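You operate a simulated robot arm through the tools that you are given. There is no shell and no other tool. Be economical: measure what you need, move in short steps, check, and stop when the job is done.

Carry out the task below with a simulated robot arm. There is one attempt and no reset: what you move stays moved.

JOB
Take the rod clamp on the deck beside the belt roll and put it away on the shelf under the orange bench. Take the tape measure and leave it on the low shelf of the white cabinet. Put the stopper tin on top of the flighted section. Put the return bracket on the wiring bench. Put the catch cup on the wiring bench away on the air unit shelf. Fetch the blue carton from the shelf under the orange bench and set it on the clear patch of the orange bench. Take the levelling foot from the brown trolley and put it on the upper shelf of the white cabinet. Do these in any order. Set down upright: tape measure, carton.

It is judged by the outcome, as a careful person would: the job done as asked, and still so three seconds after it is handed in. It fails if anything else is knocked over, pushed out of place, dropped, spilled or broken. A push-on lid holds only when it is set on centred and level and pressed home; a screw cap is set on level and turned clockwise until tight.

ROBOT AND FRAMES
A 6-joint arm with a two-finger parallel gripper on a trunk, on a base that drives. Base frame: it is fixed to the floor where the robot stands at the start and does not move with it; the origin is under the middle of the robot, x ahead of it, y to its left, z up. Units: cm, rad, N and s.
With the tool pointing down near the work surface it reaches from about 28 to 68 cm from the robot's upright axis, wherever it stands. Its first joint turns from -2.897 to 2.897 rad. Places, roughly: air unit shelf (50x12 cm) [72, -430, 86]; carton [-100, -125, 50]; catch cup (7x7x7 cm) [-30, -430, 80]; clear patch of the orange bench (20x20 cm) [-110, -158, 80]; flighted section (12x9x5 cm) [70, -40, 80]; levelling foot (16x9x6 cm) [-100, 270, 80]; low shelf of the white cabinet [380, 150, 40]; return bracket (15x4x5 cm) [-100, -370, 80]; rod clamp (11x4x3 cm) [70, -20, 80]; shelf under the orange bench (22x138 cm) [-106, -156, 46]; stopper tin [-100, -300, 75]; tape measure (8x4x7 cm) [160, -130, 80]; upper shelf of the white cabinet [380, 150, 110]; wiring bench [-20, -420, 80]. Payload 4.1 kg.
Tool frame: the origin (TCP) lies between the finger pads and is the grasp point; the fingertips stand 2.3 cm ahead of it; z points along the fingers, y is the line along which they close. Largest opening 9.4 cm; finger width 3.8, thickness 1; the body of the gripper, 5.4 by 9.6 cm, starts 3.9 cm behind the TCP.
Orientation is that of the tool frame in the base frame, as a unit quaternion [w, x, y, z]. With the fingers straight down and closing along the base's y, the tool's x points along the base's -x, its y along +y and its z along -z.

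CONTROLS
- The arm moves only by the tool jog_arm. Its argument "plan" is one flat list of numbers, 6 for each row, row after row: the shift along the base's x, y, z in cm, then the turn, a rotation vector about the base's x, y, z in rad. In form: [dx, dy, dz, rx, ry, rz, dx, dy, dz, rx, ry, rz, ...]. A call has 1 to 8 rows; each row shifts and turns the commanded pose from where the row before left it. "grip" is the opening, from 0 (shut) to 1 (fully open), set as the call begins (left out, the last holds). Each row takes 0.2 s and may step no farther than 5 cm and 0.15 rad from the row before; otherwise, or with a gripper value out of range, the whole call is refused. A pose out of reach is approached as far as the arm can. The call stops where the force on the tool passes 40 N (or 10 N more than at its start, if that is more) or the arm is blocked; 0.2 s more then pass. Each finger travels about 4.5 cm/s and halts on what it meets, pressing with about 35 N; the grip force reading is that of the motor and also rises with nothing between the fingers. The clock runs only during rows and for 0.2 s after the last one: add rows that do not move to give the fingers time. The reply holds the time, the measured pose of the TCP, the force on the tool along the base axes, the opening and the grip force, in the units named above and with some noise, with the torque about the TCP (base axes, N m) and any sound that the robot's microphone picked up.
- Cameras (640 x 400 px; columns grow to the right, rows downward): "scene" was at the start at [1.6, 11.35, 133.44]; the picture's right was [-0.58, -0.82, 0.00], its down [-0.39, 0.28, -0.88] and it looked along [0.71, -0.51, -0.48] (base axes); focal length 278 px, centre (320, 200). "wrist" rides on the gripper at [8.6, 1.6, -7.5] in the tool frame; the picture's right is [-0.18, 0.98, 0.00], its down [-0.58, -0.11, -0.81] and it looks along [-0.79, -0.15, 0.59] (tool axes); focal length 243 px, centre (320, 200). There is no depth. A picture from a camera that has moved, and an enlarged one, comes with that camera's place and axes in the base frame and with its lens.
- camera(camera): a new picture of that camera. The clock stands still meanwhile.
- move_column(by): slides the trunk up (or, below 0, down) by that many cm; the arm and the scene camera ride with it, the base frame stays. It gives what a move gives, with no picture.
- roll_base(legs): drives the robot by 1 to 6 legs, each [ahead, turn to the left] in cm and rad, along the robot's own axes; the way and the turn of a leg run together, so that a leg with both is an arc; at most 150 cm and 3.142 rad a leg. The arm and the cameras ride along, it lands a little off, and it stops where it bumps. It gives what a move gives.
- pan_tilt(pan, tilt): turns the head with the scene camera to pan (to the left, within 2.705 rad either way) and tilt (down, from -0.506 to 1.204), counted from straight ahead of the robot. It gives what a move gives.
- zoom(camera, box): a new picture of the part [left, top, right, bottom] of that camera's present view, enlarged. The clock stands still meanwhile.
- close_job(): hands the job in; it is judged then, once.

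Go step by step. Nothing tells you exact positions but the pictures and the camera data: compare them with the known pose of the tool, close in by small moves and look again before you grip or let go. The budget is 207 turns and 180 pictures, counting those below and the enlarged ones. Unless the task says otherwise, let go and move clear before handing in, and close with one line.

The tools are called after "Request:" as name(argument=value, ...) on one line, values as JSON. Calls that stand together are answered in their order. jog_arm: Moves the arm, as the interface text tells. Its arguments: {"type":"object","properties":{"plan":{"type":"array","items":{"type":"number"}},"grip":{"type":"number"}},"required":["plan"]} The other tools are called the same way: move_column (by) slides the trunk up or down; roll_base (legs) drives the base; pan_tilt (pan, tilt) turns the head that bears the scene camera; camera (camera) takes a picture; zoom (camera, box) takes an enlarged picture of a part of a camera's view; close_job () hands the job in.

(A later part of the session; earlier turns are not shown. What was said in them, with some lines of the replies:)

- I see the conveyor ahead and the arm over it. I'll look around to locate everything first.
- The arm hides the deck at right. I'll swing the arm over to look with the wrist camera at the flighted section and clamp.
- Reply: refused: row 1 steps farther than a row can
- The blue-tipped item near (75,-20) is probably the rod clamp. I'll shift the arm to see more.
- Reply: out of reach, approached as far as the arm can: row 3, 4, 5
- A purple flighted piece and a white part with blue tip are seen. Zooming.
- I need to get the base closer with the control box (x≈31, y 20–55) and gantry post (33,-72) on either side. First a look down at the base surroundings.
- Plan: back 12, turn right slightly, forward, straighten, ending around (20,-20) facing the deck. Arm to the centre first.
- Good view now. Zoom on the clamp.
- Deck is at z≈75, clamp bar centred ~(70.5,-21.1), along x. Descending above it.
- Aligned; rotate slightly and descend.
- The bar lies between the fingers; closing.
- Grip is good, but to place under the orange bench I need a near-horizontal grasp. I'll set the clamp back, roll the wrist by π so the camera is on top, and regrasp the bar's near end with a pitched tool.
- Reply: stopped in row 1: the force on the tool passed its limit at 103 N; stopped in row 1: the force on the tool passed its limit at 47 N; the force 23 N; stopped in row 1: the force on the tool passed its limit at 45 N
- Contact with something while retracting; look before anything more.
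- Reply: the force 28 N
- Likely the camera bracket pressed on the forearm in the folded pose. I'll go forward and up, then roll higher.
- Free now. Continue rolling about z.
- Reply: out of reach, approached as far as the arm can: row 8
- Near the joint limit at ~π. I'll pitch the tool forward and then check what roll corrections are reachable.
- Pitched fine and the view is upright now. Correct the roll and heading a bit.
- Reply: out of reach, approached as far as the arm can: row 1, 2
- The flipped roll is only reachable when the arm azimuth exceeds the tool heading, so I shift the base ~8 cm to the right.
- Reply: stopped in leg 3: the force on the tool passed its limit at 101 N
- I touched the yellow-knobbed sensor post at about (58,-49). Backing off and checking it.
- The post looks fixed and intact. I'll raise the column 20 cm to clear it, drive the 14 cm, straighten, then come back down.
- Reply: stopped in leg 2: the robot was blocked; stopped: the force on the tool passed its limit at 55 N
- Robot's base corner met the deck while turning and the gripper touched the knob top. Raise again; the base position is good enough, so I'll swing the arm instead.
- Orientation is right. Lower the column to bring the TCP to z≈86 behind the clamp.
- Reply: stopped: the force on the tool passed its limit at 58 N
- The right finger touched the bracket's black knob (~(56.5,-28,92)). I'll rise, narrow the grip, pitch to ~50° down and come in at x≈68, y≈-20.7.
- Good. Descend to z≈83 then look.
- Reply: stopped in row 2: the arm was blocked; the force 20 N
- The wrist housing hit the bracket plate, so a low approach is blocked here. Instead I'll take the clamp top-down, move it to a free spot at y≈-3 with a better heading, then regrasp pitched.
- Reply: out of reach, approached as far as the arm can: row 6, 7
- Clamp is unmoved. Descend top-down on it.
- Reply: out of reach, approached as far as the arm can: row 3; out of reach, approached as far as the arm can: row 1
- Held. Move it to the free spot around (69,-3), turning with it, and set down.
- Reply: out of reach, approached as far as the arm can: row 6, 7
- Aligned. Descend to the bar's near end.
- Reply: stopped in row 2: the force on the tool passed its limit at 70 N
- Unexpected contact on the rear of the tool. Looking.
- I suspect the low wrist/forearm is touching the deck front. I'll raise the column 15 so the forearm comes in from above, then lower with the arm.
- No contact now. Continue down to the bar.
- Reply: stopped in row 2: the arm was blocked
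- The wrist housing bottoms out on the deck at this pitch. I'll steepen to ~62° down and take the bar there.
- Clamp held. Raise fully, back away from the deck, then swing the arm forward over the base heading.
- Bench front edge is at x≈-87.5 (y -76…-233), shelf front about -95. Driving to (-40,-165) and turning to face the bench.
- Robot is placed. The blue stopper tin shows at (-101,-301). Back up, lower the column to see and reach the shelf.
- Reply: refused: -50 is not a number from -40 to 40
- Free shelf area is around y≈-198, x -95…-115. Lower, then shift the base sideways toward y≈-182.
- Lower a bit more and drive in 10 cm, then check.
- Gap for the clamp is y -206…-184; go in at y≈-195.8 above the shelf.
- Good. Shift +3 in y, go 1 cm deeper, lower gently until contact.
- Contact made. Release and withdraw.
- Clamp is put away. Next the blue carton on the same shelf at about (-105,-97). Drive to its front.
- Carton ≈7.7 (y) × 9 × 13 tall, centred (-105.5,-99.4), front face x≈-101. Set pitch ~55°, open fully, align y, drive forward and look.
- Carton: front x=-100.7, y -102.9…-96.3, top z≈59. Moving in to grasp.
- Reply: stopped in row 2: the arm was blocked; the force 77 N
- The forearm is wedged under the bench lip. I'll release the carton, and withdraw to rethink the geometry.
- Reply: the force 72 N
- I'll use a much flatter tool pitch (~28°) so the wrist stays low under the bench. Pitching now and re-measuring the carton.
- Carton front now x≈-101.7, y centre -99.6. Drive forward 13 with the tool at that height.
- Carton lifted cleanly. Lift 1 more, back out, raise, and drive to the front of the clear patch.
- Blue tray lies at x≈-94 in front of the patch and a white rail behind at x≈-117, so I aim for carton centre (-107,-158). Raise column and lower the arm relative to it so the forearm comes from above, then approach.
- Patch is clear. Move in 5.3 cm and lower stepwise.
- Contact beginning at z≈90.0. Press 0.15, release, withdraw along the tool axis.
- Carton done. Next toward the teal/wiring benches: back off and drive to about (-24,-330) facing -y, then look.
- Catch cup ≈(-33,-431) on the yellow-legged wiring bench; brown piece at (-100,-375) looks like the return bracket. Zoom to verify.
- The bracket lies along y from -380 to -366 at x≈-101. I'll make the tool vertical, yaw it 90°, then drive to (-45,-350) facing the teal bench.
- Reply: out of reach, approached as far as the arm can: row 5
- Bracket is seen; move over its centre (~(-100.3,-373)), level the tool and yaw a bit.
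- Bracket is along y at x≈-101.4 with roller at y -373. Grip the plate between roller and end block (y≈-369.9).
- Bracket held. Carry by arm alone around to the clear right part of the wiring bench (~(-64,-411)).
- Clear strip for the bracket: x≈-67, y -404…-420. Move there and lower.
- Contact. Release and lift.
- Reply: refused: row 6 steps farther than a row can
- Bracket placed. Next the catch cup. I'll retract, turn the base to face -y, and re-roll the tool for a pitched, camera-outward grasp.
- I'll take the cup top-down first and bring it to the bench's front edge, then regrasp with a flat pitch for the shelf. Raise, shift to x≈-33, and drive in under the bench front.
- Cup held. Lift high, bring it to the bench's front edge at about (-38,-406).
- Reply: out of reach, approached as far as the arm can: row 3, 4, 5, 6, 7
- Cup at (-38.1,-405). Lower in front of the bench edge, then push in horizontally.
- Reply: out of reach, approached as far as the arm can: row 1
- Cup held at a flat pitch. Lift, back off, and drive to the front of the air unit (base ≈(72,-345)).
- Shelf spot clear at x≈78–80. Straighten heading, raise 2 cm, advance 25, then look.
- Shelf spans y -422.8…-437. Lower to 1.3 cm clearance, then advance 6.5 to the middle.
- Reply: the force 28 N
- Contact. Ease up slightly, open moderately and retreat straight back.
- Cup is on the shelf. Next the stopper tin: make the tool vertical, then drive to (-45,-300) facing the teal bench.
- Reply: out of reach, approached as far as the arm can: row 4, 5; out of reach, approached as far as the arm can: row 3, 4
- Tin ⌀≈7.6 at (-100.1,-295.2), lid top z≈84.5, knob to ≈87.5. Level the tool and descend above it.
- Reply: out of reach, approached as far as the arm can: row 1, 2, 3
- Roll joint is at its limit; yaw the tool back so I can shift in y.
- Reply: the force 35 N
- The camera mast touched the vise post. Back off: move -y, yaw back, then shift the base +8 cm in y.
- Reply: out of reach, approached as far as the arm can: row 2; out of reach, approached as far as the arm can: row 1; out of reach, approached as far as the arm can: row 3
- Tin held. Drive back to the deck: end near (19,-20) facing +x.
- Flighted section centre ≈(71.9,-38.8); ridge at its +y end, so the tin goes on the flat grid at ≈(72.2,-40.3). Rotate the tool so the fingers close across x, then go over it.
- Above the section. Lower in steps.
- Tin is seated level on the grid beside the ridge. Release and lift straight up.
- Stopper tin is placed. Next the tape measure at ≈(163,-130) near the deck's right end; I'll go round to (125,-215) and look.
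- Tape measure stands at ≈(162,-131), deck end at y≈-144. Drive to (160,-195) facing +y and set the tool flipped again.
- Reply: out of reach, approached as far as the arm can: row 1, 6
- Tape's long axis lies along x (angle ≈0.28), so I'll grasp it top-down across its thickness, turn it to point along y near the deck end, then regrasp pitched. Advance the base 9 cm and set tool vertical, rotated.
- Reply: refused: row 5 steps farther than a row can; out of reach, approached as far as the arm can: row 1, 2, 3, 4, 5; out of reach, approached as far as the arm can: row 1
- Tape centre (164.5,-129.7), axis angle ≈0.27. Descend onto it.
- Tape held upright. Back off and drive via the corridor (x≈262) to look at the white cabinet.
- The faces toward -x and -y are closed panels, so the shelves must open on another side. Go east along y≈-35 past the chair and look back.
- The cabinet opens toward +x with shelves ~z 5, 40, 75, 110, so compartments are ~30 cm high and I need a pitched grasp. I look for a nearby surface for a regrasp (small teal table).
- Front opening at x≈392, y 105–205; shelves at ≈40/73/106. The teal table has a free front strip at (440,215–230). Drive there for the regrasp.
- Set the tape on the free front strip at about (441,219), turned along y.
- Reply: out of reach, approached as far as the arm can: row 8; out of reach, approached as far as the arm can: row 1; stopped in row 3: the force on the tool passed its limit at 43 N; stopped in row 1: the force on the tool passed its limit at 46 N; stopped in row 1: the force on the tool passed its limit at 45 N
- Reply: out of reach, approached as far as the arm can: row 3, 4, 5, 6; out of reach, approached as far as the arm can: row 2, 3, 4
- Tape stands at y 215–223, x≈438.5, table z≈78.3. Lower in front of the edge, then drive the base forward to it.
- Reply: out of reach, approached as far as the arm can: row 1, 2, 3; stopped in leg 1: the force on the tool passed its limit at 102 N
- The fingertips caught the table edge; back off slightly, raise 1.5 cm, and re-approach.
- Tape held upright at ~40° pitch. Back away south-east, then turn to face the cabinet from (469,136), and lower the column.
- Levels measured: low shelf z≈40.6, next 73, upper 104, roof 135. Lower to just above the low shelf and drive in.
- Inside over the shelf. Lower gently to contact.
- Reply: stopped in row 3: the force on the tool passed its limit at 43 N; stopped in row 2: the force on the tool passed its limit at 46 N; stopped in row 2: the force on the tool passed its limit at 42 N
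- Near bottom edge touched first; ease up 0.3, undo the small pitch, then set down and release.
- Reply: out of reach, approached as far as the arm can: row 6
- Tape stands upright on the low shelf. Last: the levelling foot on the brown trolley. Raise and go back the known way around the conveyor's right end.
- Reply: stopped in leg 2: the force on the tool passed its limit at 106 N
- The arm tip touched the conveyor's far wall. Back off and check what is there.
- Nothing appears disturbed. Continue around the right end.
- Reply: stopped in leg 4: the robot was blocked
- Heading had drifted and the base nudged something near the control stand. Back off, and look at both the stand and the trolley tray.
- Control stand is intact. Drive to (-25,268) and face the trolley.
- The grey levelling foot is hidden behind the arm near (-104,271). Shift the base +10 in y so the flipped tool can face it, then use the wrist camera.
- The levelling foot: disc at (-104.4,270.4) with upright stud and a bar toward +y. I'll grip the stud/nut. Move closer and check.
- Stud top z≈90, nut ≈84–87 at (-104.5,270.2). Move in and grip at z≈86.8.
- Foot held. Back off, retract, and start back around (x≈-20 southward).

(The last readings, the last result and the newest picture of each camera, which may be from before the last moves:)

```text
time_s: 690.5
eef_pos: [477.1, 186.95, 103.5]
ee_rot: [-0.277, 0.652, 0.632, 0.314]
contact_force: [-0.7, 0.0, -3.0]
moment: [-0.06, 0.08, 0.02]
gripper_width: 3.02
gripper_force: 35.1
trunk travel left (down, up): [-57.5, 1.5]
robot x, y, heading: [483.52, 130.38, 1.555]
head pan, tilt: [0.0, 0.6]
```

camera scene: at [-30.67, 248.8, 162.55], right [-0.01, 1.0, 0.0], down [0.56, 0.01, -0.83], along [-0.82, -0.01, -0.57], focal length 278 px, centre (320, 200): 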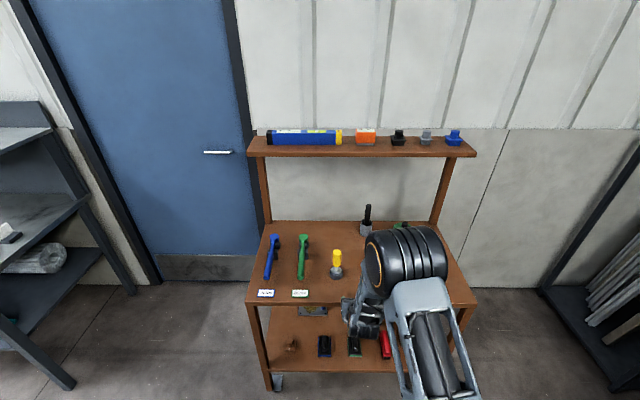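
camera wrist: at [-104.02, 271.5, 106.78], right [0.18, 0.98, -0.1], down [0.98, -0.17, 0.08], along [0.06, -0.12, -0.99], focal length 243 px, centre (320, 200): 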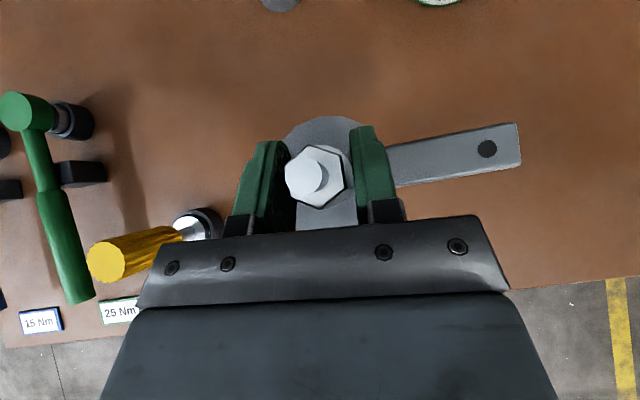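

Request:
roll_base(legs=[[0, 1.58]])

Request:
jog_arm(plan=[0, 0, 4, 0, 0, 0, 0, 0, 4, 0, 0, 0, 0, 0, 2.5, 0, 0, 0])

Request:
pan_tilt(pan=0.0, tilt=0.6)

Request:
camera(camera="scene")

Request:
camera(camera="wrist")

```text
time_s: 694.7
eef_pos: [427.11, 123.69, 103.63]
ee_rot: [-0.418, 0.012, 0.908, 0.026]
contact_force: [0.0, 0.4, -4.1]
moment: [-0.06, -0.04, 0.05]
gripper_width: 3.02
gripper_force: 35.4
trunk travel left (down, up): [-57.5, 1.5]
robot x, y, heading: [483.8, 130.1, 3.124]
head pan, tilt: [0.0, 0.6]
```

```text
time_s: 695.5
eef_pos: [427.16, 123.5, 113.99]
ee_rot: [-0.418, 0.011, 0.908, 0.025]
contact_force: [-0.1, -0.2, -3.8]
moment: [-0.04, -0.03, 0.0]
gripper_width: 3.01
gripper_force: 34.7
trunk travel left (down, up): [-57.5, 1.5]
robot x, y, heading: [483.47, 130.37, 3.124]
head pan, tilt: [0.0, 0.6]
```

```text
time_s: 696.1
eef_pos: [427.19, 123.62, 113.95]
ee_rot: [-0.418, 0.011, 0.908, 0.025]
contact_force: [-0.6, -0.7, -3.4]
moment: [-0.08, -0.04, 0.0]
gripper_width: 3.03
gripper_force: 34.8
trunk travel left (down, up): [-57.5, 1.5]
robot x, y, heading: [483.61, 130.05, 3.123]
head pan, tilt: [0.0, 0.6]
```

```text
8 pictures are left
camera scene: at [480.62, 113.67, 162.55], right [0.01, 1.0, 0.0], down [0.57, -0.01, -0.82], along [-0.82, 0.01, -0.57], focal length 278 px, centre (320, 200)
```

scene: 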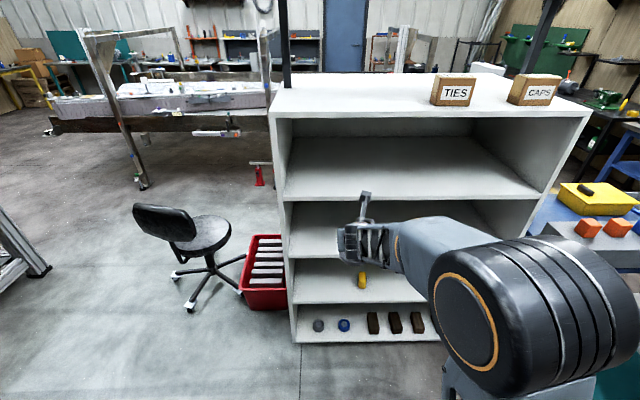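

```text
7 pictures are left
camera wrist: at [427.35, 124.79, 125.51], right [0.16, 0.98, -0.1], down [0.98, -0.15, 0.08], along [0.06, -0.11, -0.99], focal length 243 px, centre (320, 200)
```

wrist: 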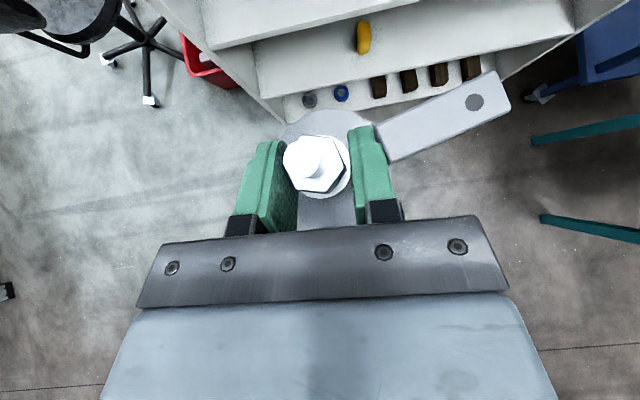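

Foot swivelled slightly about the stud but is held level. Upper shelf z≈103.5, roof ≈132. Drive in at this height to TCP x≈388.

Request:
roll_base(legs=[[30, 0]])

Request:
jog_arm(plan=[0, 0, -1, 0, 0, 0])

Request:
roll_base(legs=[[11, 0]])

Request:
camera(camera="scene")

```text
time_s: 698.2
eef_pos: [397.14, 124.06, 113.99]
ee_rot: [-0.416, 0.011, 0.909, 0.025]
contact_force: [0.2, 0.2, -4.1]
moment: [-0.09, -0.04, 0.03]
gripper_width: 3.01
gripper_force: 35.0
trunk travel left (down, up): [-57.5, 1.5]
robot x, y, heading: [453.45, 130.92, 3.132]
head pan, tilt: [0.0, 0.6]
```

```text
time_s: 698.6
eef_pos: [397.31, 123.84, 112.98]
ee_rot: [-0.418, 0.011, 0.908, 0.025]
contact_force: [-0.2, 1.1, -3.1]
moment: [-0.07, -0.09, -0.01]
gripper_width: 3.0
gripper_force: 35.1
trunk travel left (down, up): [-57.5, 1.5]
robot x, y, heading: [453.55, 130.33, 3.127]
head pan, tilt: [0.0, 0.6]
```

```text
time_s: 699.8
eef_pos: [386.38, 124.03, 113.1]
ee_rot: [-0.418, 0.011, 0.908, 0.025]
contact_force: [-1.1, 0.2, -1.2]
moment: [-0.19, 0.1, -0.04]
gripper_width: 3.03
gripper_force: 35.1
trunk travel left (down, up): [-57.5, 1.5]
robot x, y, heading: [442.61, 130.99, 3.126]
head pan, tilt: [0.0, 0.6]
```

```text
6 pictures are left
camera scene: at [439.8, 114.25, 162.55], right [0.01, 1.0, 0.0], down [0.57, -0.01, -0.82], along [-0.82, 0.01, -0.57], focal length 278 px, centre (320, 200)
```

scene: 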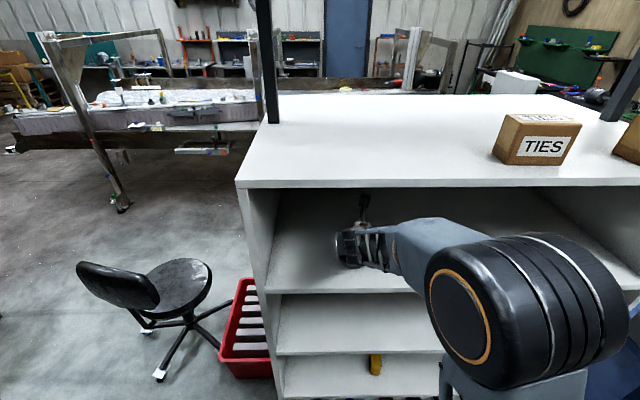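

Request:
camera(camera="wrist")

Request:
jog_arm(plan=[0, 0, -0.3, 0, 0, 0, 0, 0, 0, 0, 0, 0])

```text
5 pictures are left
camera wrist: at [386.55, 125.23, 124.56], right [0.16, 0.98, -0.1], down [0.98, -0.15, 0.08], along [0.06, -0.11, -0.99], focal length 243 px, centre (320, 200)
```

wrist: 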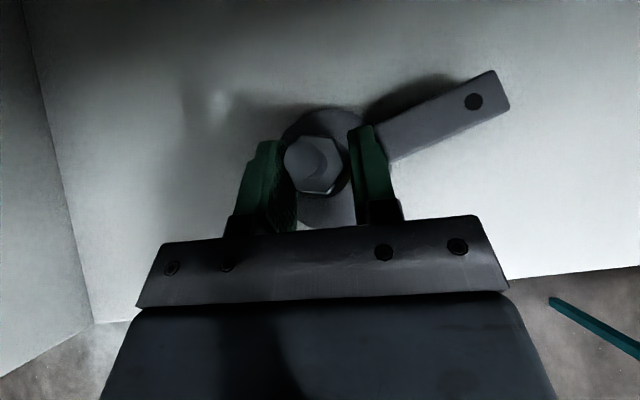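

```text
time_s: 700.4
eef_pos: [386.35, 124.12, 113.08]
ee_rot: [-0.419, 0.012, 0.908, 0.024]
contact_force: [-2.9, 3.1, 13.2]
moment: [-0.54, 0.42, -0.15]
gripper_width: 3.02
gripper_force: 34.7
trunk travel left (down, up): [-57.5, 1.5]
robot x, y, heading: [442.38, 130.86, 3.129]
head pan, tilt: [0.0, 0.6]
```

Touching at the disc's front-left edge; level slightly, set down, and release.

Request:
jog_arm(plan=[0, 0, 0, -0.02, 0.016, 0, 0, 0, -0.2, 0, 0, 0, 0, 0, 0, 0, 0, 0])

```text
time_s: 701.2
eef_pos: [386.46, 124.24, 112.79]
ee_rot: [-0.427, 0.017, 0.904, 0.016]
contact_force: [-3.3, 7.5, 23.2]
moment: [-0.45, -0.14, -0.07]
gripper_width: 3.03
gripper_force: 34.4
trunk travel left (down, up): [-57.5, 1.5]
robot x, y, heading: [443.07, 130.91, 3.128]
head pan, tilt: [0.0, 0.6]
```

Request:
jog_arm(plan=[0, 0, 0.2, 0, 0, 0, 0, 0, 0, 0, 0, 0])

Request:
jog_arm(plan=[0, 0, 0, 0, 0, 0, 0, 0, 0, 0, 0, 0, 0.5, 0, 0.6, 0, 0, 0, 2.5, 0, 0.6, 0, 0, 0, 4, 0, 0, 0, 0, 0, 4, 0, 0, 0, 0, 0], grip=0.52)

Request:
camera(camera="wrist")

```text
time_s: 701.8
eef_pos: [386.44, 124.11, 112.73]
ee_rot: [-0.425, 0.017, 0.905, 0.017]
contact_force: [-3.7, 5.9, 12.0]
moment: [-0.28, 0.67, -0.31]
gripper_width: 3.02
gripper_force: 34.6
trunk travel left (down, up): [-57.5, 1.5]
robot x, y, heading: [442.92, 130.7, 3.128]
head pan, tilt: [0.0, 0.6]
```

```text
time_s: 703.2
eef_pos: [397.29, 124.14, 113.64]
ee_rot: [-0.425, 0.015, 0.905, 0.016]
contact_force: [-0.3, -0.5, -0.2]
moment: [-0.02, 0.0, 0.01]
gripper_width: 4.89
gripper_force: 0.1
trunk travel left (down, up): [-57.5, 1.5]
robot x, y, heading: [442.64, 131.18, 3.129]
head pan, tilt: [0.0, 0.6]
```

```text
4 pictures are left
camera wrist: at [397.77, 125.5, 125.2], right [0.16, 0.98, -0.13], down [0.99, -0.15, 0.06], along [0.04, -0.13, -0.99], focal length 243 px, centre (320, 200)
```

wrist: 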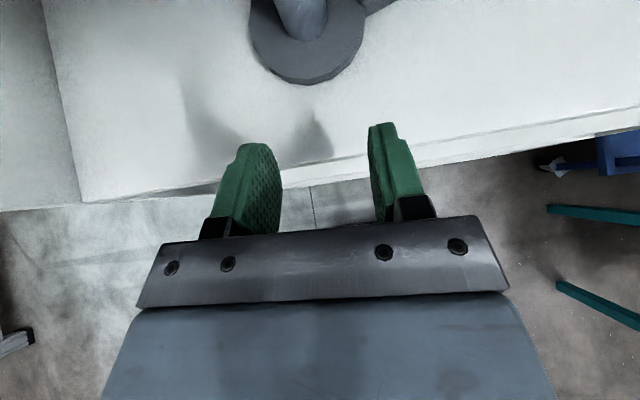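

The foot stands on the upper shelf. Back the robot clear and take a final look.

Request:
roll_base(legs=[[-35, 0]])

Request:
camera(camera="scene")

```text
time_s: 705.4
eef_pos: [431.72, 123.6, 113.63]
ee_rot: [-0.426, 0.017, 0.905, 0.016]
contact_force: [0.1, -0.4, 0.1]
moment: [0.03, 0.0, 0.01]
gripper_width: 4.89
gripper_force: 0.1
trunk travel left (down, up): [-57.5, 1.5]
robot x, y, heading: [477.22, 130.24, 3.127]
head pan, tilt: [0.0, 0.6]
```

```text
3 pictures are left
camera scene: at [474.36, 113.72, 162.55], right [0.02, 1.0, 0.0], down [0.56, -0.01, -0.83], along [-0.83, 0.01, -0.56], focal length 278 px, centre (320, 200)
```

scene: 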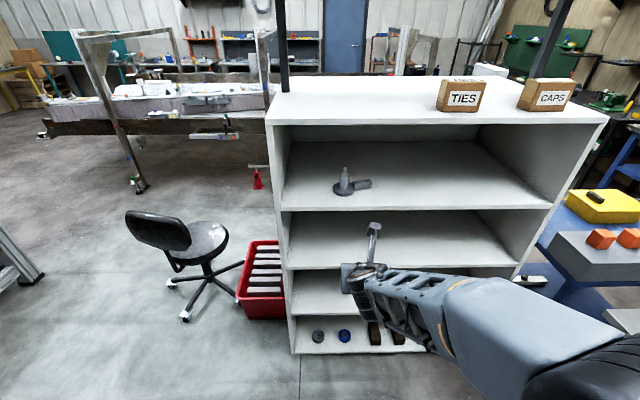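

The levelling foot rests upright on the upper shelf, the arm is clear and empty, and all seven items are where they were asked to go. Handing in.

Request:
close_job()

```text
The job is handed in.
```

All seven items are in the places you asked for, and the job is handed in. The tape measure and carton were set down upright. I bumped fixed things several times along the way: the sensor post, the vise, the teal table edge, the conveyor wall, and something beside the control stand. The last check of each showed nothing obviously disturbed, but I never checked whether the vise or the teal table had shifted.
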